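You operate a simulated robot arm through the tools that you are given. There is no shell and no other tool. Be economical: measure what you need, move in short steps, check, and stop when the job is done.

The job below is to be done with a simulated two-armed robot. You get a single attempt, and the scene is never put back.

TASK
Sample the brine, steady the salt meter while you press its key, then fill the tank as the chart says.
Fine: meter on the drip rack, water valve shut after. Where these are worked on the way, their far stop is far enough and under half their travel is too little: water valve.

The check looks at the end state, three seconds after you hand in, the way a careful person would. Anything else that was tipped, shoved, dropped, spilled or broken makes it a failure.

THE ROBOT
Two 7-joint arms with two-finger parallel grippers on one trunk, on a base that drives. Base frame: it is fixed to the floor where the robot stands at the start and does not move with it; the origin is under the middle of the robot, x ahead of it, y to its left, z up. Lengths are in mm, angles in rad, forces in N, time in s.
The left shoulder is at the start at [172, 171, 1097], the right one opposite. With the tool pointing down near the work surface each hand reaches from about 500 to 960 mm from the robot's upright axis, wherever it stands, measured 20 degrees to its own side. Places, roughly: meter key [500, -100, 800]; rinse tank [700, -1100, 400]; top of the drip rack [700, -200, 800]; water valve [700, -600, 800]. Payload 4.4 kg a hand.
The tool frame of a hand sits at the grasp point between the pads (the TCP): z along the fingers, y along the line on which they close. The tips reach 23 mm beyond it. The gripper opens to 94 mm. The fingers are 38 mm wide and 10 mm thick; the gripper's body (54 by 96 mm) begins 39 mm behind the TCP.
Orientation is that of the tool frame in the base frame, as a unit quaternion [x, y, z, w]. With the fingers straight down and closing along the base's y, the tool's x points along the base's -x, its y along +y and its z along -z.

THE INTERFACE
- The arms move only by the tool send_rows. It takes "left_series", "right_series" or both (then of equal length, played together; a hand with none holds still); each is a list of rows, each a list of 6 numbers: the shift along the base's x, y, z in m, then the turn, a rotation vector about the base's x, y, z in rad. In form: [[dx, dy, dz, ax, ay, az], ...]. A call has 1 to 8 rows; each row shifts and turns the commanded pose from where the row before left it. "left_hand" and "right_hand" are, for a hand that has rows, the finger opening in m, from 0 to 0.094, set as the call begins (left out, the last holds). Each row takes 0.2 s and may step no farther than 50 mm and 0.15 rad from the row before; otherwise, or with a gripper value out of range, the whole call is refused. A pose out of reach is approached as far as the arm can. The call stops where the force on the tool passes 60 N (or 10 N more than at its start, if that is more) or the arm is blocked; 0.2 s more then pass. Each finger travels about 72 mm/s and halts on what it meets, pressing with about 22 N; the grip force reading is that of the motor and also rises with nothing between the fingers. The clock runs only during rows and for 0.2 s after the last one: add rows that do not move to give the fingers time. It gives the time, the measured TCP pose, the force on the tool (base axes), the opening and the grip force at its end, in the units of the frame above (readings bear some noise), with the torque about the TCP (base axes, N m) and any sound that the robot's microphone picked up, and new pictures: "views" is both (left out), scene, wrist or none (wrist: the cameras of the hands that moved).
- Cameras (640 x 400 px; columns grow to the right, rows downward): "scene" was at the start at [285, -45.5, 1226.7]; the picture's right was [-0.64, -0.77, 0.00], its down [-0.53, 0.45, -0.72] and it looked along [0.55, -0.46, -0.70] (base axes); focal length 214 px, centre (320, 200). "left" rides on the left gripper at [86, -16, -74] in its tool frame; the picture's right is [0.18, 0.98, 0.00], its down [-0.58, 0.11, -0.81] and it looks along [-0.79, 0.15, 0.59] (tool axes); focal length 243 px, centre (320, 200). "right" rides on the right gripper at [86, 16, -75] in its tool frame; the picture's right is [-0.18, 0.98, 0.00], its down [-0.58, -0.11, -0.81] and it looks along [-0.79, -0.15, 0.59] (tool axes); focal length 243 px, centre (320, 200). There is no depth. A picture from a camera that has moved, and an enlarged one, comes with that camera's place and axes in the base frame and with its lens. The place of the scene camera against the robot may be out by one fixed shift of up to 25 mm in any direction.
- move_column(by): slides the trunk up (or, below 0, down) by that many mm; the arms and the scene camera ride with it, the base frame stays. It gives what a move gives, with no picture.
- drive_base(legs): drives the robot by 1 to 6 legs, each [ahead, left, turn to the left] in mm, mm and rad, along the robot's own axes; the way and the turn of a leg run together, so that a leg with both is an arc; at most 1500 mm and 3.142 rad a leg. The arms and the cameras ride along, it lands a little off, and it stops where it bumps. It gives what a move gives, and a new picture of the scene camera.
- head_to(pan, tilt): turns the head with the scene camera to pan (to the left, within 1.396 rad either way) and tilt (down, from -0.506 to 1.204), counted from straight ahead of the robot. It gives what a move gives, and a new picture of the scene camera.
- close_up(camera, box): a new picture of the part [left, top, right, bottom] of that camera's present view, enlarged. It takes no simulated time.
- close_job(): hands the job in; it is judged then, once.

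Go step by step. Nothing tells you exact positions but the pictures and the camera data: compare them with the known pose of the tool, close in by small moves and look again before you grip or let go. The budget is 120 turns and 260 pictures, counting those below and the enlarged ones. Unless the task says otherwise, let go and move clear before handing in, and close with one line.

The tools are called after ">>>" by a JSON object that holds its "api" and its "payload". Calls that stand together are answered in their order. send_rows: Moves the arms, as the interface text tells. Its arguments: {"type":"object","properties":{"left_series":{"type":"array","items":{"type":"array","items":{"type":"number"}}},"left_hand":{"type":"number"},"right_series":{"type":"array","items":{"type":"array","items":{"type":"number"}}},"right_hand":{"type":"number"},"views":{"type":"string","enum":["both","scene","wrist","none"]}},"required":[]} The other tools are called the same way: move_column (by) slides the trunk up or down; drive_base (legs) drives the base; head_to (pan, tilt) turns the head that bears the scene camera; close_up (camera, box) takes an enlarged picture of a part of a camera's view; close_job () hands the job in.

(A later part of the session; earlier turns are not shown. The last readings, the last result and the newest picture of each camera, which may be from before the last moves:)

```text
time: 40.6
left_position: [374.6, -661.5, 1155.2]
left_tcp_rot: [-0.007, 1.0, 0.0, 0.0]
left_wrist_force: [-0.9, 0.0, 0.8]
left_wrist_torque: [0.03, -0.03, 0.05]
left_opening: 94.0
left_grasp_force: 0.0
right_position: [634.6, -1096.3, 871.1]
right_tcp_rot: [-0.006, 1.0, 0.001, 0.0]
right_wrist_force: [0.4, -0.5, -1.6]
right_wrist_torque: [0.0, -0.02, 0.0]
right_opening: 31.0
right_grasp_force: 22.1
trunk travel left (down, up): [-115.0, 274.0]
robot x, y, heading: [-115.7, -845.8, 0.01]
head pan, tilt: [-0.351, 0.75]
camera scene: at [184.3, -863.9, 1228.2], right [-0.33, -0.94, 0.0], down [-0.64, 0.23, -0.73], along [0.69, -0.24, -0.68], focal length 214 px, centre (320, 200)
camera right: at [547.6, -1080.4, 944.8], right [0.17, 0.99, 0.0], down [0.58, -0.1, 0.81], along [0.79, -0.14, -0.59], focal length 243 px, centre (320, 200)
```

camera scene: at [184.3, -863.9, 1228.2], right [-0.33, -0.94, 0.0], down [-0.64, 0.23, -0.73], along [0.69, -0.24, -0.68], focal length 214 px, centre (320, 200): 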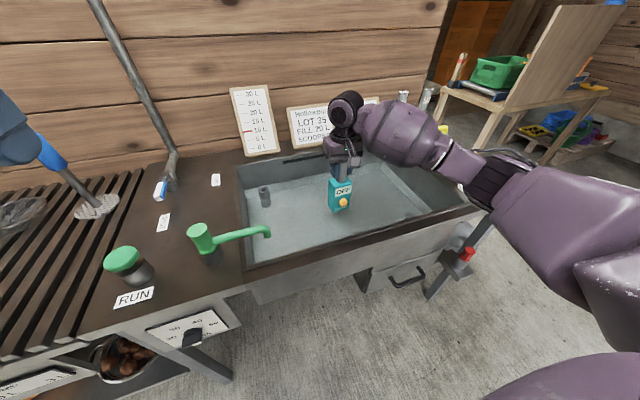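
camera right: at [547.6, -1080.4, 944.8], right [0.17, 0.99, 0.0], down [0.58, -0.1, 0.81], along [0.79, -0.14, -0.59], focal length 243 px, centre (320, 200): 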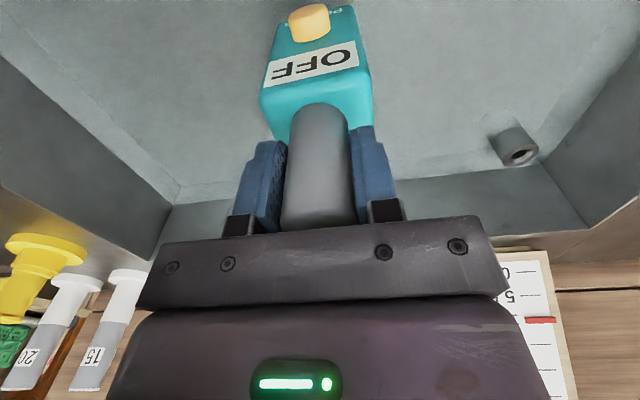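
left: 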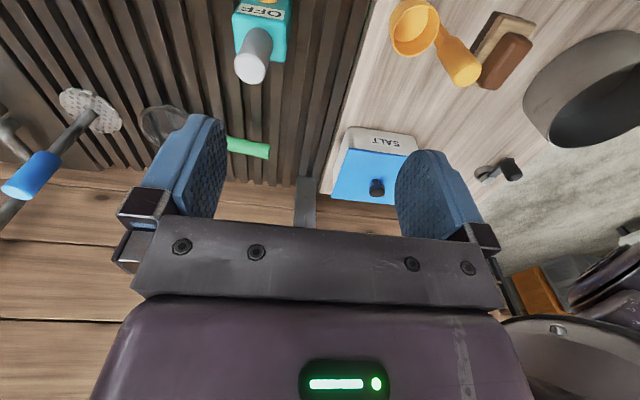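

Bottom of the meter is at about z 734, just above the water. Lowering in small steps.

>>> {"api": "send_rows", "payload": {"right_series": [[0, 0, -0.03, 0, 0, 0]], "views": "none"}}

>>> {"api": "close_up", "payload": {"camera": "scene", "box": [230, 130, 450, 270]}}

>>> {"api": "send_rows", "payload": {"right_series": [[0, 0, -0.02, 0, 0, 0]], "views": "none"}}

>>> {"api": "close_up", "payload": {"camera": "scene", "box": [230, 130, 450, 270]}}

```text
time: 41.0
left_position: [374.6, -661.1, 1155.3]
left_tcp_rot: [-0.006, 1.0, -0.001, -0.001]
left_wrist_force: [-0.6, -0.1, 0.4]
left_wrist_torque: [-0.02, 0.03, 0.0]
left_opening: 94.2
left_grasp_force: 0.1
right_position: [634.2, -1093.8, 841.5]
right_tcp_rot: [-0.006, 1.0, 0.0, -0.001]
right_wrist_force: [-0.4, -0.5, -1.8]
right_wrist_torque: [-0.01, 0.0, -0.01]
right_opening: 30.9
right_grasp_force: 21.8
trunk travel left (down, up): [-115.0, 274.0]
robot x, y, heading: [-113.4, -847.2, 0.01]
head pan, tilt: [-0.351, 0.75]
```

```text
2.86 times, centred on (340, 200) of scene
camera zoom: at [185.1, -863.9, 1227.8], right [-0.33, -0.94, 0.0], down [-0.64, 0.23, -0.73], along [0.69, -0.24, -0.68], focal length 613 px, centre (263, 200)
```

zoom: 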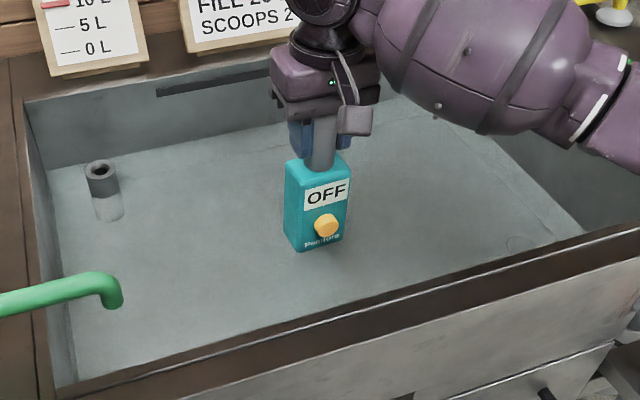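

```text
time: 41.4
left_position: [374.6, -660.7, 1155.9]
left_tcp_rot: [-0.007, 1.0, 0.0, -0.001]
left_wrist_force: [-0.2, -0.2, -0.5]
left_wrist_torque: [-0.01, 0.04, -0.01]
left_opening: 94.1
left_grasp_force: 0.0
right_position: [635.0, -1093.5, 821.2]
right_tcp_rot: [-0.006, 1.0, 0.0, -0.002]
right_wrist_force: [0.5, -0.9, -1.9]
right_wrist_torque: [0.03, 0.0, 0.0]
right_opening: 31.2
right_grasp_force: 22.0
trunk travel left (down, up): [-115.0, 274.0]
robot x, y, heading: [-119.3, -844.6, 0.012]
head pan, tilt: [-0.351, 0.75]
```

```text
2.86 times, centred on (340, 200) of scene
camera zoom: at [184.9, -863.9, 1228.0], right [-0.33, -0.94, 0.0], down [-0.64, 0.23, -0.73], along [0.69, -0.24, -0.68], focal length 613 px, centre (263, 200)
```

zoom: 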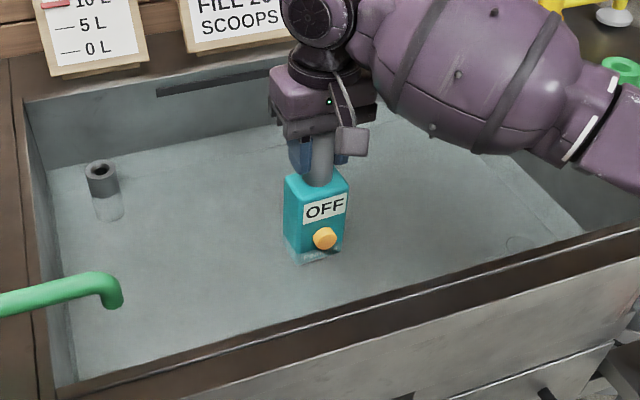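

The lower edge is now in the water. I'll lower about 17 mm more and hold there a couple of seconds.

>>> {"api": "send_rows", "payload": {"right_series": [[0, 0, -0.009, 0, 0, 0], [0, 0, -0.008, 0, 0, 0], [0, 0, 0, 0, 0, 0], [0, 0, 0, 0, 0, 0], [0, 0, 0, 0, 0, 0], [0, 0, 0, 0, 0, 0], [0, 0, 0, 0, 0, 0], [0, 0, 0, 0, 0, 0]], "views": "wrist"}}

>>> {"api": "close_up", "payload": {"camera": "scene", "box": [230, 130, 450, 270]}}

```text
time: 43.2
left_position: [373.9, -660.6, 1156.1]
left_tcp_rot: [-0.008, 1.0, 0.0, 0.0]
left_wrist_force: [-0.3, 0.2, 0.2]
left_wrist_torque: [0.02, 0.01, -0.01]
left_opening: 94.2
left_grasp_force: 0.1
right_position: [635.0, -1092.3, 805.6]
right_tcp_rot: [-0.007, 1.0, 0.0, 0.0]
right_wrist_force: [0.4, 0.0, -2.1]
right_wrist_torque: [-0.03, -0.02, 0.01]
right_opening: 31.0
right_grasp_force: 22.2
trunk travel left (down, up): [-115.0, 274.0]
robot x, y, heading: [-112.6, -846.0, 0.015]
head pan, tilt: [-0.351, 0.75]
camera right: at [547.8, -1077.9, 879.9], right [0.17, 0.99, 0.0], down [0.58, -0.1, 0.81], along [0.79, -0.14, -0.59], focal length 243 px, centre (320, 200)
```

right: 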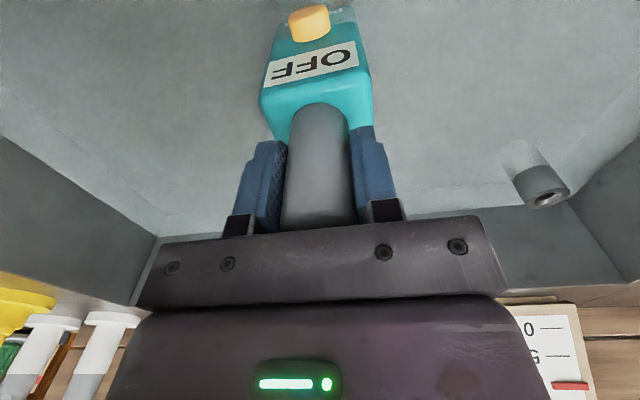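

```text
2.86 times, centred on (340, 200) of scene
camera zoom: at [183.8, -863.8, 1228.5], right [-0.33, -0.94, 0.0], down [-0.64, 0.23, -0.73], along [0.69, -0.24, -0.68], focal length 613 px, centre (263, 200)
```

zoom: 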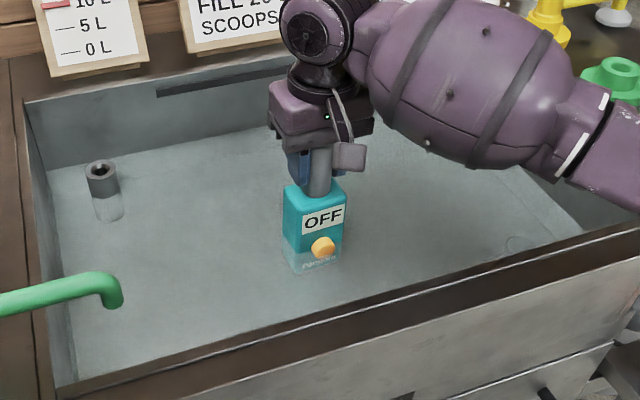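

>>> {"api": "send_rows", "payload": {"right_series": [[0, 0, -0.006, 0, 0, 0], [0, 0, 0, 0, 0, 0], [0, 0, 0, 0, 0, 0], [0, 0, 0, 0, 0, 0], [0, 0, 0, 0, 0, 0], [0, 0, 0, 0, 0, 0], [0, 0, 0, 0, 0, 0]], "views": "none"}}

>>> {"api": "send_rows", "payload": {"right_series": [[0, 0, 0.04, 0, 0, 0], [0, 0, 0.04, 0, 0, 0], [0, 0, 0.04, 0, 0, 0], [0, 0, 0.04, 0, 0, 0], [0, 0, 0.04, 0, 0, 0], [-0.02, 0.01, 0.04, 0, 0, 0], [-0.03, 0.02, 0.03, 0, 0, 0], [-0.03, 0.02, 0.03, 0, 0, 0]]}}

```text
time: 44.8
left_position: [372.0, -661.0, 1156.1]
left_tcp_rot: [-0.007, 1.0, 0.0, 0.0]
left_wrist_force: [0.6, 0.3, -0.1]
left_wrist_torque: [-0.02, -0.02, 0.04]
left_opening: 93.9
left_grasp_force: 0.1
right_position: [634.3, -1092.8, 801.8]
right_tcp_rot: [-0.007, 1.0, 0.001, 0.002]
right_wrist_force: [3.1, -2.5, 15.6]
right_wrist_torque: [-0.07, 0.06, 0.02]
right_opening: 31.2
right_grasp_force: 22.3
trunk travel left (down, up): [-115.0, 274.0]
robot x, y, heading: [-116.4, -847.4, 0.013]
head pan, tilt: [-0.351, 0.75]
```

```text
time: 46.6
left_position: [371.6, -660.8, 1156.6]
left_tcp_rot: [-0.007, 1.0, 0.0, 0.001]
left_wrist_force: [-0.5, 0.1, 0.2]
left_wrist_torque: [0.02, -0.02, 0.04]
left_opening: 94.1
left_grasp_force: 0.0
right_position: [551.1, -1043.1, 1099.8]
right_tcp_rot: [-0.006, 1.0, 0.0, -0.001]
right_wrist_force: [-0.7, -0.7, -1.6]
right_wrist_torque: [0.01, -0.01, 0.0]
right_opening: 31.0
right_grasp_force: 22.4
trunk travel left (down, up): [-115.0, 274.0]
robot x, y, heading: [-121.6, -846.1, 0.012]
head pan, tilt: [-0.351, 0.75]
camera scene: at [182.7, -863.3, 1229.0], right [-0.33, -0.94, 0.0], down [-0.64, 0.23, -0.73], along [0.69, -0.24, -0.68], focal length 214 px, centre (320, 200)
camera right: at [463.6, -1027.7, 1174.5], right [0.17, 0.99, 0.0], down [0.58, -0.1, 0.81], along [0.79, -0.14, -0.59], focal length 243 px, centre (320, 200)
```

scene: 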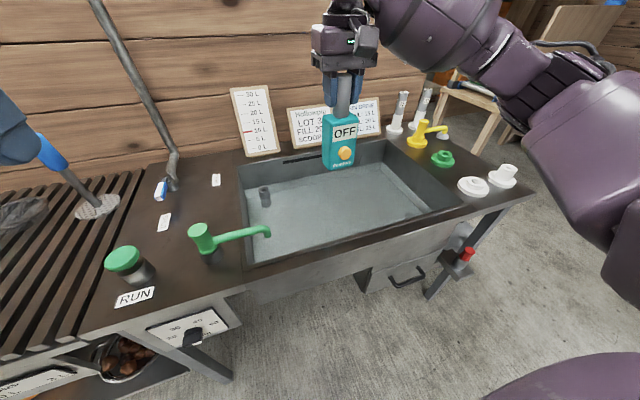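
right: 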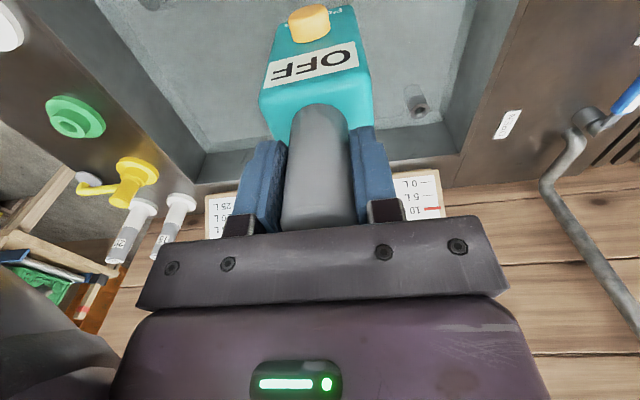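

The floor contact (15 N) shows the meter was dipped right to the tank bottom. Now back to the rack.

>>> {"api": "send_rows", "payload": {"right_series": [[-0.02, 0.02, 0.03, 0, 0, 0], [-0.02, 0.02, 0.03, 0, 0, 0]], "views": "none"}}

>>> {"api": "drive_base", "payload": {"legs": [[0, 820, -0.012]]}}

>>> {"api": "head_to", "payload": {"pan": 0.1, "tilt": 0.8}}

```text
time: 47.2
left_position: [372.6, -660.2, 1155.7]
left_tcp_rot: [-0.006, 1.0, 0.0, 0.001]
left_wrist_force: [-0.4, -0.5, 0.4]
left_wrist_torque: [-0.03, -0.02, 0.01]
left_opening: 93.9
left_grasp_force: 0.0
right_position: [511.4, -1006.0, 1158.6]
right_tcp_rot: [-0.007, 1.0, 0.001, -0.001]
right_wrist_force: [-1.2, 0.8, -1.3]
right_wrist_torque: [-0.05, -0.01, -0.02]
right_opening: 31.2
right_grasp_force: 21.7
trunk travel left (down, up): [-115.0, 274.0]
robot x, y, heading: [-116.5, -846.3, 0.011]
head pan, tilt: [-0.351, 0.75]
```

```text
time: 55.0
left_position: [368.5, 181.9, 1156.5]
left_tcp_rot: [-0.001, 1.0, 0.0, 0.0]
left_wrist_force: [-0.3, 0.6, -0.2]
left_wrist_torque: [-0.01, -0.01, -0.01]
left_opening: 94.1
left_grasp_force: 0.1
right_position: [503.0, -164.0, 1156.4]
right_tcp_rot: [-0.002, 1.0, 0.001, -0.001]
right_wrist_force: [-0.6, -0.7, -0.8]
right_wrist_torque: [0.0, -0.01, -0.01]
right_opening: 31.2
right_grasp_force: 22.4
trunk travel left (down, up): [-115.0, 274.0]
robot x, y, heading: [-122.7, 0.8, 0.005]
head pan, tilt: [-0.351, 0.75]
camera scene: at [176.6, -19.5, 1228.5], right [-0.34, -0.94, 0.0], down [-0.64, 0.23, -0.73], along [0.69, -0.25, -0.68], focal length 214 px, centre (320, 200)
```

scene: 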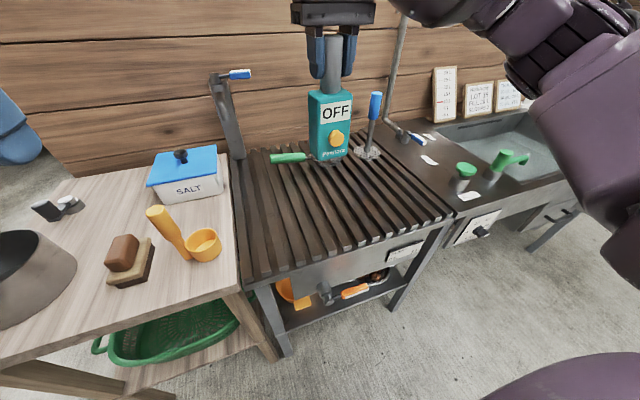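

```text
time: 55.9
left_position: [369.1, 182.7, 1156.6]
left_tcp_rot: [-0.001, 1.0, 0.0, 0.0]
left_wrist_force: [-0.4, -0.4, 0.7]
left_wrist_torque: [0.0, -0.02, 0.02]
left_opening: 94.2
left_grasp_force: 0.2
right_position: [502.4, -164.6, 1156.2]
right_tcp_rot: [-0.002, 1.0, -0.001, -0.001]
right_wrist_force: [-0.4, 0.3, -2.7]
right_wrist_torque: [0.0, -0.05, -0.01]
right_opening: 31.6
right_grasp_force: 22.1
trunk travel left (down, up): [-115.0, 274.0]
robot x, y, heading: [-126.6, 2.5, -0.001]
head pan, tilt: [0.099, 0.799]
camera scene: at [178.9, 16.9, 1224.5], right [0.1, -0.99, 0.0], down [-0.71, -0.07, -0.7], along [0.69, 0.07, -0.72], focal length 214 px, centre (320, 200)
```

scene: 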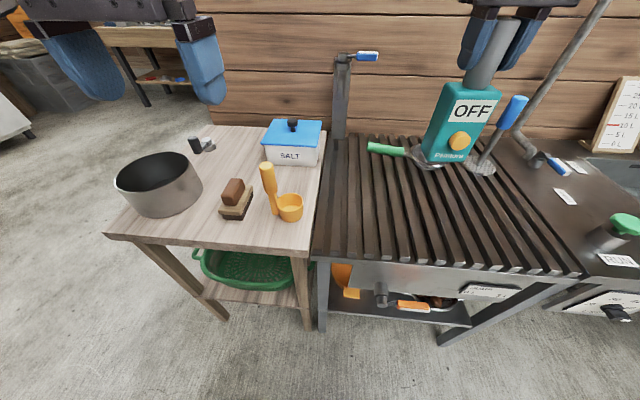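

I'll place the meter back at its original spot on the rack, keeping hold.

>>> {"api": "send_rows", "payload": {"right_series": [[0.013, 0.026, 0, 0, 0, 0], [0.013, 0.026, 0, 0, 0, 0], [0.013, 0.026, 0, 0, 0, 0], [0, 0, -0.045, 0, 0, 0], [0, 0, -0.045, 0, 0, 0], [0, 0, -0.045, 0, 0, 0], [0, 0, -0.04, 0, 0, 0]]}}

>>> {"api": "send_rows", "payload": {"right_series": [[0, 0, -0.012, 0, 0, 0], [0, 0, -0.006, 0, 0, 0], [0, 0, -0.004, 0, 0, 0]]}}

```text
time: 57.5
left_position: [369.5, 181.5, 1155.1]
left_tcp_rot: [-0.002, 1.0, 0.0, -0.001]
left_wrist_force: [0.7, -0.7, -0.1]
left_wrist_torque: [0.01, 0.03, 0.01]
left_opening: 94.1
left_grasp_force: 0.0
right_position: [540.7, -86.0, 982.2]
right_tcp_rot: [-0.002, 1.0, 0.0, -0.001]
right_wrist_force: [0.2, -0.3, -2.2]
right_wrist_torque: [-0.01, 0.01, -0.01]
right_opening: 30.9
right_grasp_force: 21.8
trunk travel left (down, up): [-115.0, 274.0]
robot x, y, heading: [-123.2, 1.5, 0.004]
head pan, tilt: [0.099, 0.799]
camera scene: at [179.6, 16.8, 1224.1], right [0.1, -0.99, 0.0], down [-0.71, -0.07, -0.7], along [0.69, 0.07, -0.72], focal length 214 px, centre (320, 200)
camera right: at [453.3, -69.9, 1057.5], right [0.18, 0.98, 0.0], down [0.58, -0.11, 0.81], along [0.79, -0.15, -0.59], focal length 243 px, centre (320, 200)
```

scene: 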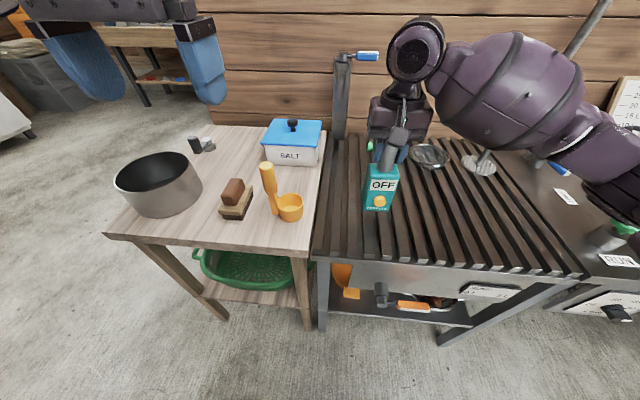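
right: 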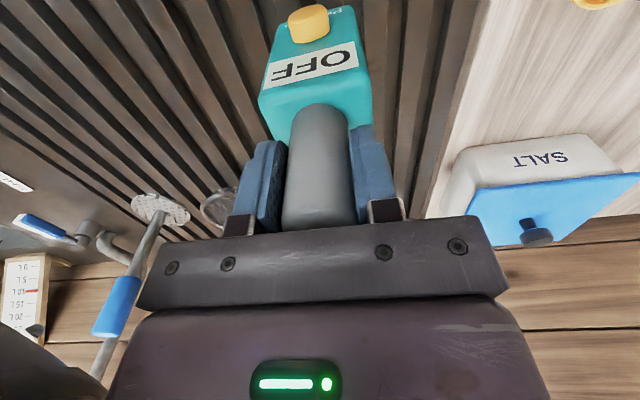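

```text
time: 58.3
left_position: [368.8, 180.5, 1156.7]
left_tcp_rot: [-0.002, 1.0, 0.0, -0.001]
left_wrist_force: [0.7, -0.2, 0.1]
left_wrist_torque: [0.02, 0.0, -0.03]
left_opening: 94.0
left_grasp_force: 0.1
right_position: [539.9, -85.5, 961.4]
right_tcp_rot: [-0.002, 1.0, 0.0, -0.001]
right_wrist_force: [0.7, 1.5, -2.2]
right_wrist_torque: [0.03, 0.01, 0.0]
right_opening: 31.1
right_grasp_force: 22.6
trunk travel left (down, up): [-115.0, 274.0]
robot x, y, heading: [-124.8, -1.0, 0.004]
head pan, tilt: [0.099, 0.799]
camera scene: at [179.1, 16.9, 1224.4], right [0.1, -0.99, 0.0], down [-0.71, -0.07, -0.7], along [0.69, 0.07, -0.72], focal length 214 px, centre (320, 200)
camera right: at [454.3, -70.6, 1036.2], right [0.18, 0.98, 0.0], down [0.58, -0.11, 0.81], along [0.79, -0.15, -0.59], focal length 243 px, centre (320, 200)
```

scene: 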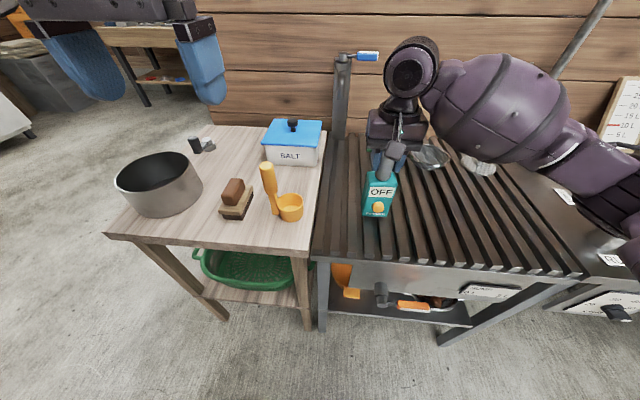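
right: 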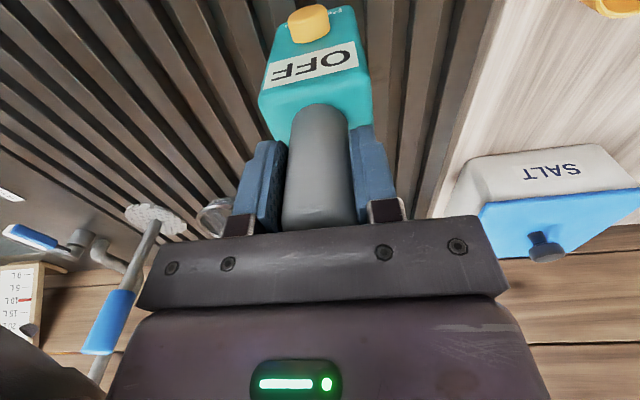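

>>> {"api": "send_rows", "payload": {"right_series": [[0, 0, -0.003, 0, 0, 0], [0, 0, -0.003, 0, 0, 0], [0, 0, -0.002, 0, 0, 0], [0, 0, 0, 0, 0, 0]], "views": "none"}}

>>> {"api": "close_up", "payload": {"camera": "scene", "box": [310, 120, 450, 260]}}

```text
time: 59.3
left_position: [368.1, 180.9, 1156.8]
left_tcp_rot: [-0.002, 1.0, 0.0, 0.001]
left_wrist_force: [0.3, -0.1, -0.3]
left_wrist_torque: [0.05, -0.02, 0.0]
left_opening: 93.7
left_grasp_force: 0.0
right_position: [541.2, -86.1, 952.0]
right_tcp_rot: [-0.001, 1.0, 0.0, -0.001]
right_wrist_force: [0.7, 0.3, -0.8]
right_wrist_torque: [-0.01, -0.05, -0.02]
right_opening: 31.3
right_grasp_force: 22.1
trunk travel left (down, up): [-115.0, 274.0]
robot x, y, heading: [-121.9, -0.3, 0.003]
head pan, tilt: [0.099, 0.799]
```

```text
2.86 times, centred on (380, 190) of scene
camera zoom: at [178.8, 16.9, 1224.5], right [0.1, -0.99, 0.0], down [-0.71, -0.07, -0.7], along [0.69, 0.07, -0.72], focal length 613 px, centre (149, 229)
```

zoom: 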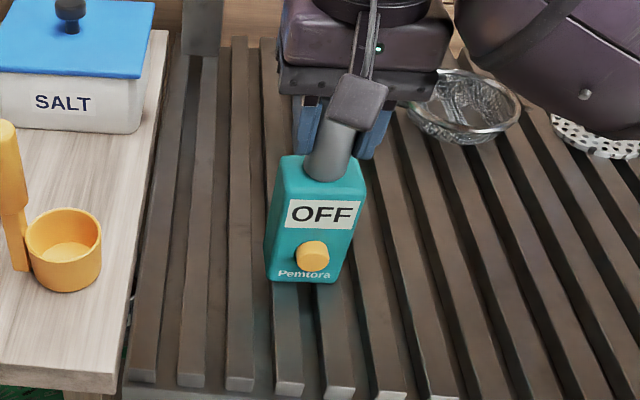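

The key sits at about [510, -89, 841]. Keeping the right grip, I'll pitch the closed left hand forward and lower it in front of the rack at the left of the meter.

>>> {"api": "send_rows", "payload": {"right_series": [[0, 0, -0.001, 0, 0, 0], [0, 0, -0.001, 0, 0, 0]], "views": "none"}}

>>> {"api": "send_rows", "payload": {"left_series": [[0.006, -0.02, -0.03, 0, -0.1222, 0], [0.006, -0.02, -0.03, 0, -0.1222, 0], [0.006, -0.02, -0.03, 0, -0.1222, 0], [0.006, -0.02, -0.03, 0, -0.1222, 0], [0.006, -0.02, -0.03, 0, -0.1222, 0], [0, 0, -0.04, 0, 0, 0], [0, 0, -0.04, 0, 0, 0], [0, 0, -0.03, 0, 0, 0]], "left_hand": 0.0}}

```text
time: 59.9
left_position: [366.6, 181.8, 1158.0]
left_tcp_rot: [-0.002, 1.0, 0.001, 0.001]
left_wrist_force: [-1.1, 0.1, 0.7]
left_wrist_torque: [-0.02, -0.03, 0.03]
left_opening: 94.1
left_grasp_force: 0.1
right_position: [542.0, -85.8, 952.7]
right_tcp_rot: [-0.002, 1.0, 0.001, 0.001]
right_wrist_force: [-2.6, -2.6, 11.0]
right_wrist_torque: [-0.13, 0.49, 0.08]
right_opening: 31.3
right_grasp_force: 22.3
trunk travel left (down, up): [-115.0, 274.0]
robot x, y, heading: [-121.2, 1.5, 0.005]
head pan, tilt: [0.099, 0.799]
```

```text
time: 61.7
left_position: [399.1, 79.8, 896.2]
left_tcp_rot: [-0.002, 0.953, 0.0, 0.302]
left_wrist_force: [0.5, 0.1, 0.2]
left_wrist_torque: [-0.01, -0.02, 0.01]
left_opening: 0.1
left_grasp_force: 22.4
left hand out of reach, approached as far as the arm can: row 5
right_position: [541.8, -85.3, 949.9]
right_tcp_rot: [-0.002, 1.0, 0.0, 0.0]
right_wrist_force: [1.1, 0.2, 13.8]
right_wrist_torque: [0.0, -0.09, -0.04]
right_opening: 31.3
right_grasp_force: 21.9
trunk travel left (down, up): [-115.0, 274.0]
robot x, y, heading: [-123.0, 0.2, 0.003]
head pan, tilt: [0.099, 0.799]
camera scene: at [177.9, 17.0, 1224.7], right [0.1, -0.99, 0.0], down [-0.71, -0.07, -0.7], along [0.69, 0.07, -0.72], focal length 214 px, centre (320, 200)
camera left: at [286.2, 63.3, 907.9], right [-0.15, 0.98, -0.11], down [0.01, 0.11, 0.99], along [0.99, 0.15, -0.03], focal length 243 px, centre (320, 200)
```

scene: 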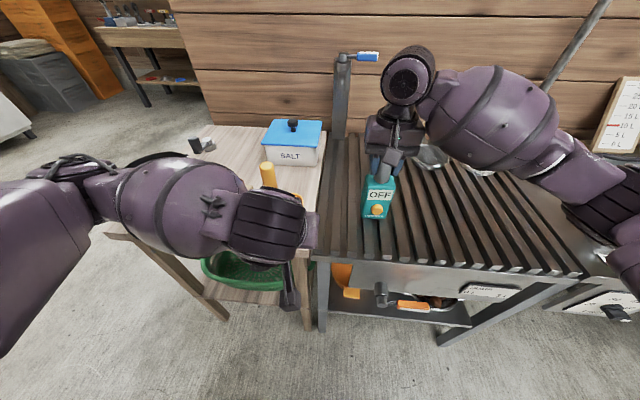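
left: 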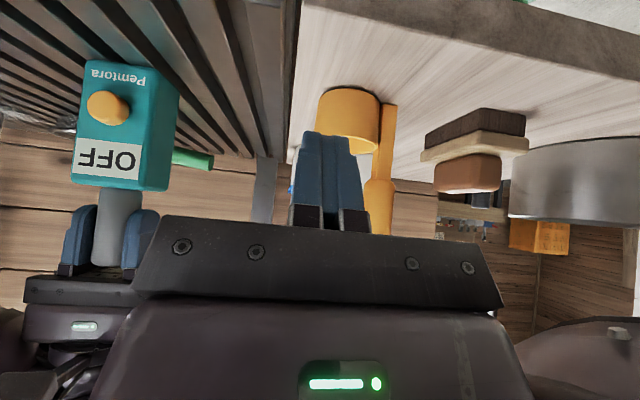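

The left camera confirms the key at about [511, -89, 843] and rack top near 806. Sliding the left hand in front of the key.

>>> {"api": "send_rows", "payload": {"left_series": [[0.01, -0.042, -0.009, 0, 0, 0], [0.01, -0.042, -0.009, 0, 0, 0], [0.01, -0.042, -0.009, 0, 0, 0], [0.01, -0.0425, -0.01, 0, 0, 0]]}}

>>> {"api": "close_up", "payload": {"camera": "scene", "box": [310, 120, 450, 260]}}

```text
time: 62.7
left_position: [442.7, -90.5, 860.8]
left_tcp_rot: [-0.002, 0.953, 0.0, 0.302]
left_wrist_force: [0.1, -0.3, -0.6]
left_wrist_torque: [-0.01, 0.03, 0.0]
left_opening: 0.0
left_grasp_force: 21.9
right_position: [541.1, -85.4, 949.9]
right_tcp_rot: [-0.002, 1.0, 0.0, -0.001]
right_wrist_force: [-2.3, -2.7, 9.6]
right_wrist_torque: [-0.06, 0.29, 0.08]
right_opening: 30.8
right_grasp_force: 22.0
trunk travel left (down, up): [-115.0, 274.0]
robot x, y, heading: [-120.8, 2.0, 0.003]
head pan, tilt: [0.099, 0.799]
camera scene: at [178.0, 17.1, 1224.7], right [0.1, -0.99, 0.0], down [-0.71, -0.07, -0.7], along [0.69, 0.07, -0.72], focal length 214 px, centre (320, 200)
camera left: at [329.6, -106.4, 871.8], right [-0.15, 0.98, -0.11], down [0.01, 0.11, 0.99], along [0.99, 0.15, -0.03], focal length 243 px, centre (320, 200)
```

scene: 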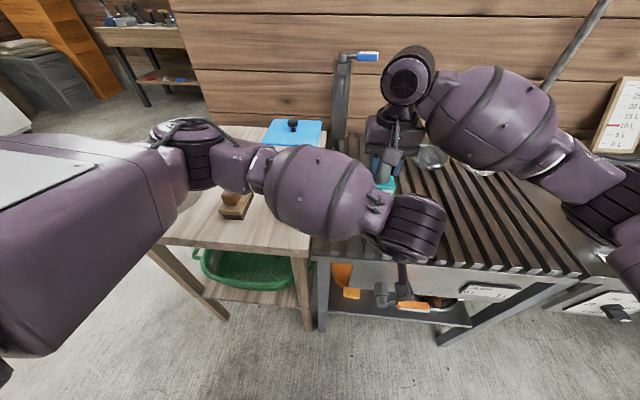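
left: 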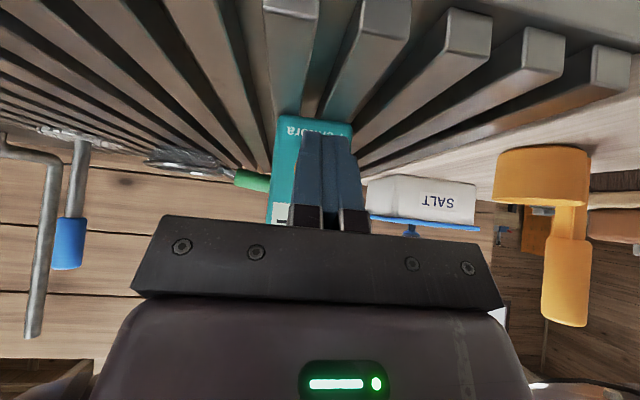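

```text
2.86 times, centred on (380, 190) of scene
camera zoom: at [178.0, 17.1, 1224.7], right [0.1, -0.99, 0.0], down [-0.71, -0.07, -0.7], along [0.69, 0.07, -0.72], focal length 613 px, centre (149, 229)
```

zoom: 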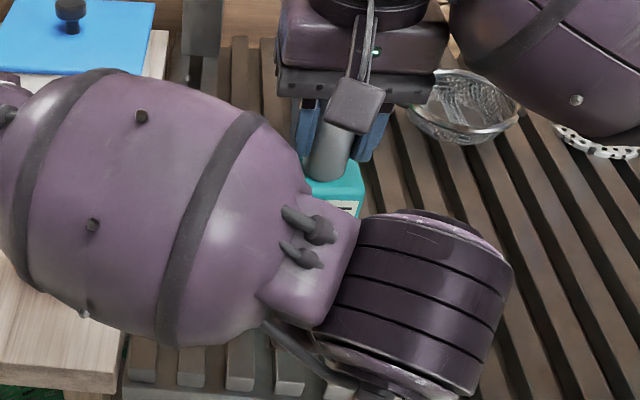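

The fingers line up with the key (about [509, -87, 844]). Advancing to near contact, then in small steps.

>>> {"api": "send_rows", "payload": {"left_series": [[0.012, 0.001, -0.003, 0, 0, 0], [0.011, 0.001, -0.003, 0, 0, 0], [0.006, 0, 0, 0, 0, 0]], "views": "none"}}

>>> {"api": "send_rows", "payload": {"left_series": [[0.003, 0, 0, 0, 0, 0], [0.003, 0, 0, 0, 0, 0]], "views": "wrist"}}

>>> {"api": "close_up", "payload": {"camera": "right", "box": [200, 0, 440, 140]}}

```text
time: 63.5
left_position: [471.6, -87.9, 853.7]
left_tcp_rot: [-0.001, 0.954, 0.0, 0.3]
left_wrist_force: [-0.8, 0.2, 0.4]
left_wrist_torque: [0.0, 0.05, 0.03]
left_opening: 0.0
left_grasp_force: 21.7
right_position: [542.3, -85.4, 950.1]
right_tcp_rot: [-0.001, 1.0, 0.0, 0.0]
right_wrist_force: [-2.9, 0.3, 7.0]
right_wrist_torque: [0.03, 0.28, 0.0]
right_opening: 31.3
right_grasp_force: 22.1
trunk travel left (down, up): [-115.0, 274.0]
robot x, y, heading: [-123.5, 1.0, 0.007]
head pan, tilt: [0.099, 0.799]
```

```text
time: 64.1
left_position: [477.7, -88.2, 854.1]
left_tcp_rot: [-0.001, 0.954, -0.001, 0.301]
left_wrist_force: [-1.4, 0.3, 0.3]
left_wrist_torque: [0.02, 0.03, -0.03]
left_opening: 0.1
left_grasp_force: 21.6
right_position: [542.9, -86.0, 950.9]
right_tcp_rot: [-0.001, 1.0, 0.0, 0.0]
right_wrist_force: [-0.7, -0.5, 4.8]
right_wrist_torque: [0.06, 0.02, 0.01]
right_opening: 31.1
right_grasp_force: 22.2
trunk travel left (down, up): [-115.0, 274.0]
robot x, y, heading: [-125.7, 3.5, 0.005]
head pan, tilt: [0.099, 0.799]
camera left: at [365.3, -104.3, 865.5], right [-0.15, 0.98, -0.11], down [0.01, 0.11, 0.99], along [0.99, 0.15, -0.03], focal length 243 px, centre (320, 200)
```

left: 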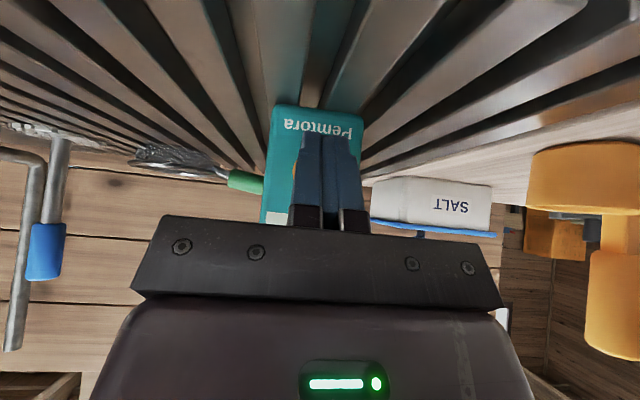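

```text
2.67 times, centred on (320, 70) of right
camera zoom: at [455.5, -69.6, 1024.7], right [0.18, 0.98, 0.0], down [0.58, -0.11, 0.81], along [0.79, -0.15, -0.59], focal length 647 px, centre (320, 547)
```

zoom: 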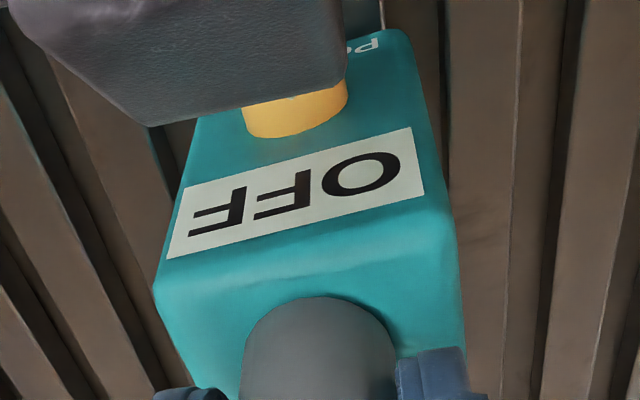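

>>> {"api": "send_rows", "payload": {"left_series": [[0.003, 0, 0, 0, 0, 0], [0.002, 0, 0, 0, 0, 0]], "views": "none"}}

>>> {"api": "close_up", "payload": {"camera": "right", "box": [200, 0, 440, 140]}}

>>> {"api": "send_rows", "payload": {"left_series": [[0.002, 0, 0, 0, 0, 0], [0.002, 0, 0, 0, 0, 0]], "views": "none"}}

>>> {"api": "close_up", "payload": {"camera": "right", "box": [200, 0, 440, 140]}}

```text
time: 64.7
left_position: [484.2, -87.5, 851.4]
left_tcp_rot: [-0.001, 0.954, 0.0, 0.301]
left_wrist_force: [-7.5, 0.1, 3.9]
left_wrist_torque: [0.0, -0.01, -0.02]
left_opening: 0.0
left_grasp_force: 22.0
right_position: [541.2, -84.5, 950.4]
right_tcp_rot: [0.0, 1.0, 0.0, 0.0]
right_wrist_force: [6.1, 0.5, 1.3]
right_wrist_torque: [0.03, -0.47, -0.02]
right_opening: 31.1
right_grasp_force: 22.2
trunk travel left (down, up): [-115.0, 274.0]
robot x, y, heading: [-122.8, 3.1, 0.005]
head pan, tilt: [0.099, 0.799]
heard: click
```

```text
2.67 times, centred on (320, 70) of right
camera zoom: at [455.8, -69.7, 1024.6], right [0.18, 0.98, 0.0], down [0.58, -0.11, 0.81], along [0.79, -0.15, -0.59], focal length 647 px, centre (320, 547)
```

zoom: 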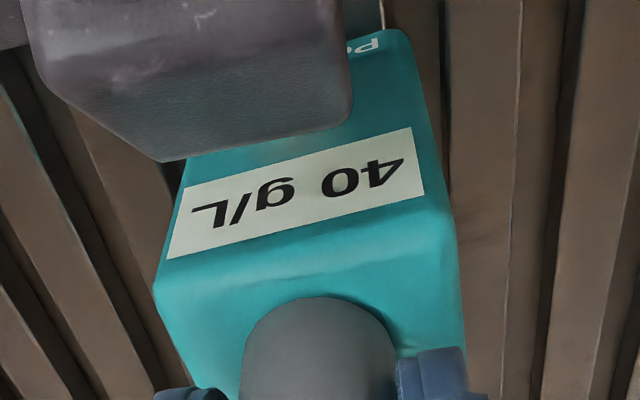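

```text
time: 65.3
left_position: [487.1, -87.0, 852.5]
left_tcp_rot: [-0.001, 0.954, -0.001, 0.3]
left_wrist_force: [-9.5, -2.7, -2.8]
left_wrist_torque: [0.01, 0.2, -0.09]
left_opening: 0.0
left_grasp_force: 21.9
right_position: [541.5, -86.6, 950.6]
right_tcp_rot: [-0.001, 1.0, 0.001, 0.0]
right_wrist_force: [7.8, 3.5, 5.4]
right_wrist_torque: [0.19, -0.64, -0.07]
right_opening: 31.5
right_grasp_force: 22.3
trunk travel left (down, up): [-115.0, 274.0]
robot x, y, heading: [-123.2, -4.0, 0.006]
head pan, tilt: [0.099, 0.799]
```

```text
2.67 times, centred on (320, 70) of right
camera zoom: at [455.8, -69.6, 1025.1], right [0.18, 0.98, 0.0], down [0.58, -0.11, 0.81], along [0.79, -0.15, -0.59], focal length 647 px, centre (320, 547)
```

zoom: 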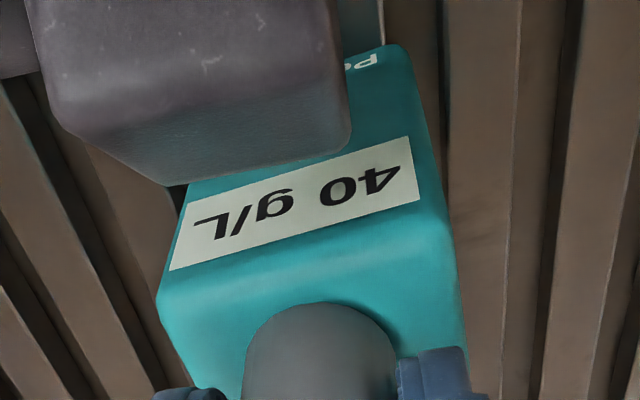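

A click and the display reads 40 g/L, so the target is 20 L. Backing the left hand away the way it came.

>>> {"api": "send_rows", "payload": {"left_series": [[-0.015, 0, 0, 0, 0, 0], [-0.03, 0, 0.006, 0, 0, 0], [-0.01, 0.042, 0.009, 0, 0, 0], [-0.01, 0.042, 0.009, 0, 0, 0], [-0.01, 0.042, 0.009, 0, 0, 0], [-0.01, 0.042, 0.009, 0, 0, 0]]}}

>>> {"api": "close_up", "payload": {"camera": "scene", "box": [310, 120, 450, 260]}}

>>> {"api": "close_up", "payload": {"camera": "right", "box": [160, 0, 480, 200]}}

```text
time: 66.7
left_position: [400.5, 82.8, 893.0]
left_tcp_rot: [-0.002, 0.953, -0.001, 0.302]
left_wrist_force: [-0.9, 0.3, -0.8]
left_wrist_torque: [0.01, 0.03, -0.02]
left_opening: 0.2
left_grasp_force: 21.9
right_position: [542.9, -85.0, 950.6]
right_tcp_rot: [-0.002, 1.0, 0.0, -0.001]
right_wrist_force: [-2.2, -0.5, 8.5]
right_wrist_torque: [0.43, 0.5, -0.03]
right_opening: 31.4
right_grasp_force: 21.9
trunk travel left (down, up): [-115.0, 274.0]
robot x, y, heading: [-124.7, 3.0, 0.007]
head pan, tilt: [0.099, 0.799]
camera scene: at [178.1, 17.6, 1224.7], right [0.1, -0.99, 0.0], down [-0.71, -0.07, -0.7], along [0.69, 0.07, -0.72], focal length 214 px, centre (320, 200)
camera left: at [287.9, 65.2, 904.8], right [-0.15, 0.98, -0.11], down [0.01, 0.11, 0.99], along [0.99, 0.15, -0.03], focal length 243 px, centre (320, 200)
```

scene: 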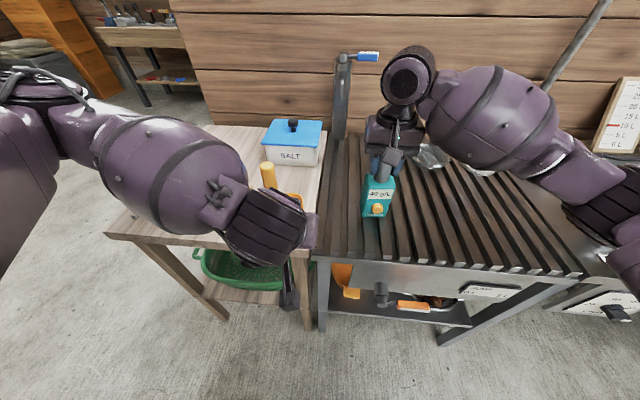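
left: 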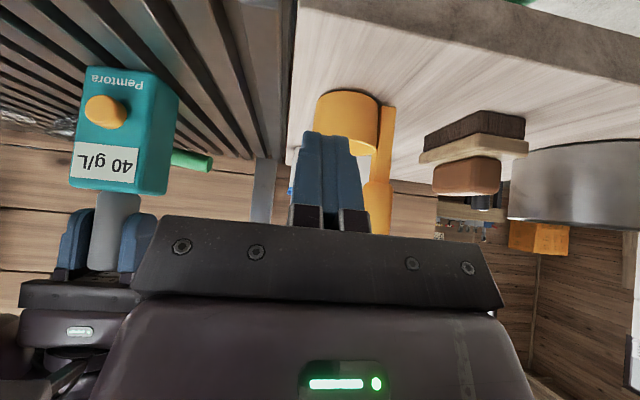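

```text
2.86 times, centred on (380, 190) of scene
camera zoom: at [178.1, 17.6, 1224.7], right [0.1, -0.99, 0.0], down [-0.71, -0.07, -0.7], along [0.69, 0.07, -0.72], focal length 613 px, centre (149, 229)
```

zoom: 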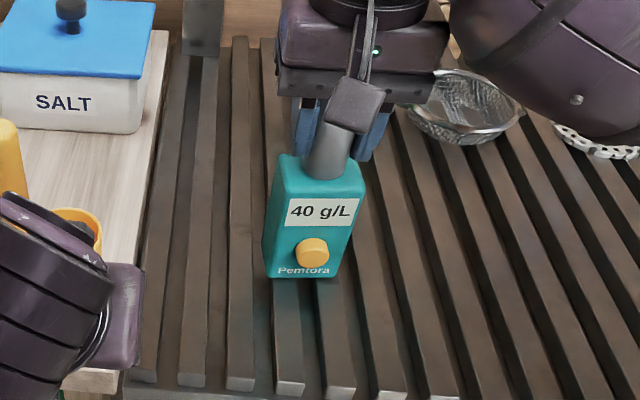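

```text
2.00 times, centred on (320, 100) of right
camera zoom: at [455.2, -69.0, 1025.1], right [0.18, 0.98, 0.0], down [0.58, -0.11, 0.81], along [0.79, -0.15, -0.59], focal length 485 px, centre (320, 400)
```

zoom: 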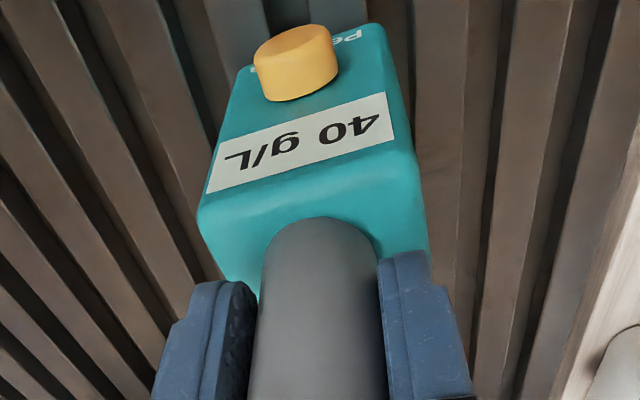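

The meter stands on the rack, reading 40 g/L. Releasing it and lifting the right hand straight up; the left hand retracts too.

>>> {"api": "send_rows", "payload": {"right_series": [[0, 0, 0, 0, 0, 0], [0, 0, 0, 0, 0, 0], [0, 0, 0, 0, 0, 0]], "right_hand": 0.08, "views": "wrist"}}

>>> {"api": "send_rows", "payload": {"right_series": [[0, 0, 0.02, 0, 0, 0], [0, 0, 0.04, 0, 0, 0], [0, 0, 0.04, 0, 0, 0], [0, 0, 0.045, 0, 0, 0], [0, 0, 0.045, 0, 0, 0], [0, 0, 0.02, 0, 0, 0]], "left_series": [[0, 0, 0.04, 0, 0, 0], [0, 0.01, 0.045, 0, 0.1222, 0], [0, 0.01, 0.045, 0, 0.1222, 0], [0, 0.01, 0.045, 0, 0.1222, 0], [0, 0.01, 0.045, 0, 0.1222, 0], [0, 0.01, 0.045, 0, 0.1222, 0]], "views": "scene"}}

>>> {"api": "close_up", "payload": {"camera": "scene", "box": [310, 120, 450, 260]}}

```text
time: 67.5
left_position: [402.7, 81.3, 891.8]
left_tcp_rot: [-0.001, 0.954, -0.001, 0.301]
left_wrist_force: [0.0, 0.2, -0.9]
left_wrist_torque: [0.01, 0.04, -0.02]
left_opening: 0.1
left_grasp_force: 22.2
right_position: [541.9, -86.1, 949.1]
right_tcp_rot: [-0.002, 1.0, -0.001, -0.001]
right_wrist_force: [-0.1, 0.1, -0.1]
right_wrist_torque: [-0.01, 0.02, -0.01]
right_opening: 79.9
right_grasp_force: 0.0
trunk travel left (down, up): [-115.0, 274.0]
robot x, y, heading: [-121.7, 0.5, -0.002]
head pan, tilt: [0.099, 0.799]
camera right: at [455.8, -69.7, 1024.5], right [0.18, 0.98, 0.0], down [0.58, -0.11, 0.81], along [0.79, -0.15, -0.59], focal length 243 px, centre (320, 200)
```

right: 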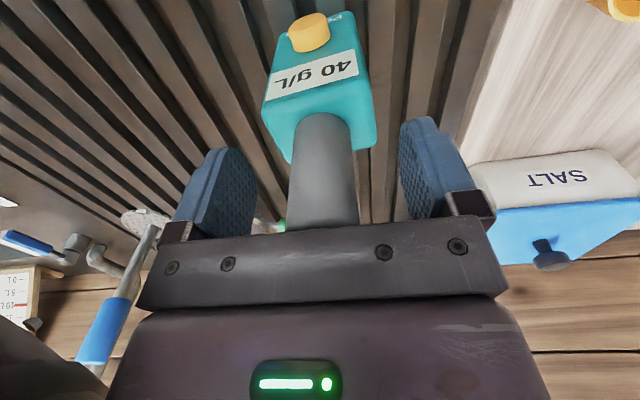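

```text
time: 68.9
left_position: [400.7, 130.1, 1158.8]
left_tcp_rot: [-0.001, 1.0, 0.0, 0.0]
left_wrist_force: [0.0, 0.2, -0.4]
left_wrist_torque: [-0.01, 0.0, 0.01]
left_opening: 0.0
left_grasp_force: 21.7
right_position: [540.4, -86.8, 1160.3]
right_tcp_rot: [-0.001, 1.0, 0.0, 0.0]
right_wrist_force: [-1.1, -0.1, 0.6]
right_wrist_torque: [0.02, -0.02, -0.04]
right_opening: 79.6
right_grasp_force: 0.0
trunk travel left (down, up): [-115.0, 274.0]
robot x, y, heading: [-124.0, 0.9, 0.0]
head pan, tilt: [0.099, 0.799]
camera scene: at [177.7, 17.1, 1225.0], right [0.1, -0.99, 0.0], down [-0.71, -0.07, -0.7], along [0.69, 0.07, -0.72], focal length 214 px, centre (320, 200)
```

scene: 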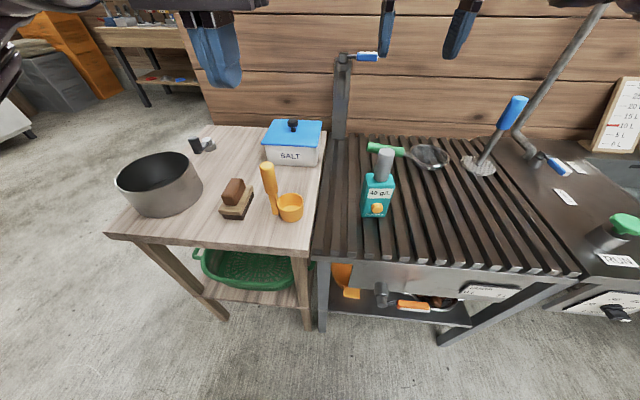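

```text
2.86 times, centred on (380, 190) of scene
camera zoom: at [177.7, 17.1, 1225.0], right [0.1, -0.99, 0.0], down [-0.71, -0.07, -0.7], along [0.69, 0.07, -0.72], focal length 613 px, centre (149, 229)
```

zoom: 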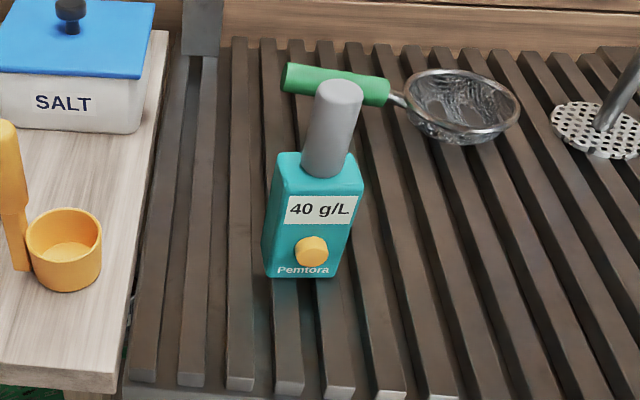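

Meter stands upright at 40 g/L. Now driving to the water valve.

>>> {"api": "drive_base", "payload": {"legs": [[0, -410, 0], [80, 0, 0]]}}

>>> {"api": "head_to", "payload": {"pan": -0.45, "tilt": 0.65}}

>>> {"api": "close_up", "payload": {"camera": "right", "box": [0, 0, 400, 240]}}

>>> {"api": "close_up", "payload": {"camera": "scene", "box": [240, 80, 480, 260]}}

```text
time: 73.7
left_position: [482.0, -293.5, 1158.6]
left_tcp_rot: [0.008, 1.0, 0.0, 0.002]
left_wrist_force: [-0.2, 0.2, 0.3]
left_wrist_torque: [-0.02, 0.03, 0.0]
left_opening: 0.0
left_grasp_force: 22.4
right_position: [616.8, -511.9, 1159.0]
right_tcp_rot: [0.007, 1.0, 0.001, 0.0]
right_wrist_force: [0.3, -1.2, -0.3]
right_wrist_torque: [0.04, 0.01, -0.01]
right_opening: 79.9
right_grasp_force: 0.1
trunk travel left (down, up): [-115.0, 274.0]
robot x, y, heading: [-48.4, -410.9, -0.012]
head pan, tilt: [0.099, 0.799]
camera scene: at [256.1, -402.3, 1224.6], right [0.09, -1.0, 0.0], down [-0.71, -0.06, -0.7], along [0.69, 0.06, -0.72], focal length 214 px, centre (320, 200)
```

scene: 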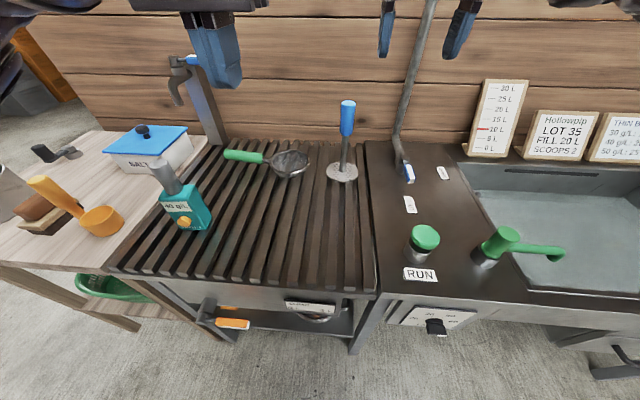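

```text
time: 74.7
left_position: [482.1, -293.1, 1158.8]
left_tcp_rot: [0.007, 1.0, 0.0, 0.0]
left_wrist_force: [-0.7, -0.3, 0.6]
left_wrist_torque: [0.01, 0.01, 0.03]
left_opening: 0.0
left_grasp_force: 22.1
right_position: [618.4, -513.1, 1160.0]
right_tcp_rot: [0.006, 1.0, 0.0, 0.0]
right_wrist_force: [1.2, -0.9, 0.5]
right_wrist_torque: [0.01, -0.02, 0.02]
right_opening: 80.1
right_grasp_force: 0.0
trunk travel left (down, up): [-115.0, 274.0]
robot x, y, heading: [-44.6, -413.3, -0.017]
head pan, tilt: [-0.45, 0.649]
camera scene: at [253.1, -448.0, 1237.1], right [-0.45, -0.89, 0.0], down [-0.54, 0.27, -0.8], along [0.71, -0.36, -0.6], focal length 214 px, centre (320, 200)
```

scene: 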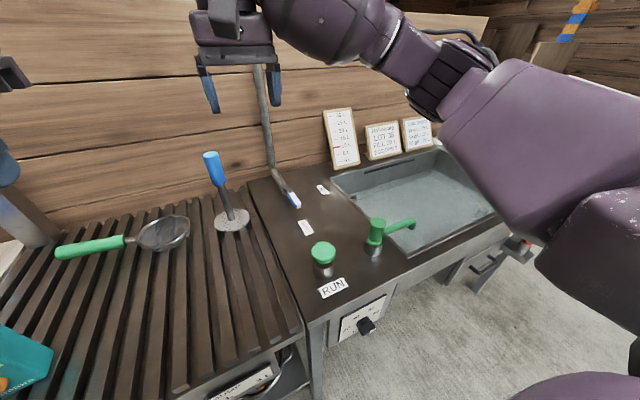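

```text
1.60 times, centred on (200, 120) of right
camera zoom: at [531.1, -495.3, 1233.5], right [0.2, 0.98, 0.0], down [0.58, -0.12, 0.81], along [0.79, -0.16, -0.59], focal length 388 px, centre (512, 328)
```

zoom: 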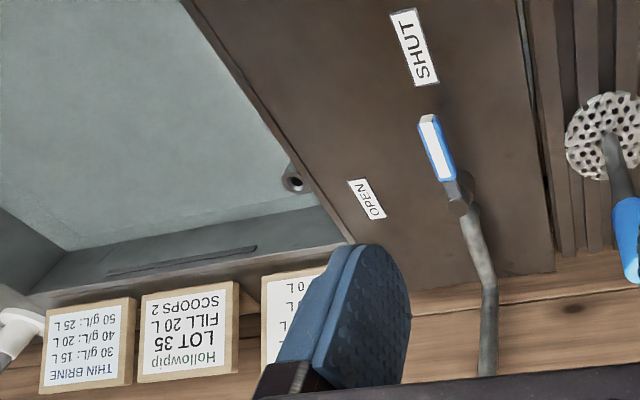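

```text
2.22 times, centred on (360, 170) of scene
camera zoom: at [253.1, -448.0, 1237.1], right [-0.45, -0.89, 0.0], down [-0.54, 0.27, -0.8], along [0.71, -0.36, -0.6], focal length 477 px, centre (231, 267)
```

zoom: 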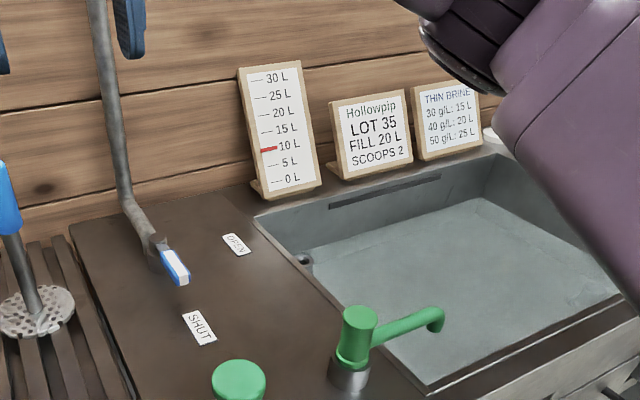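

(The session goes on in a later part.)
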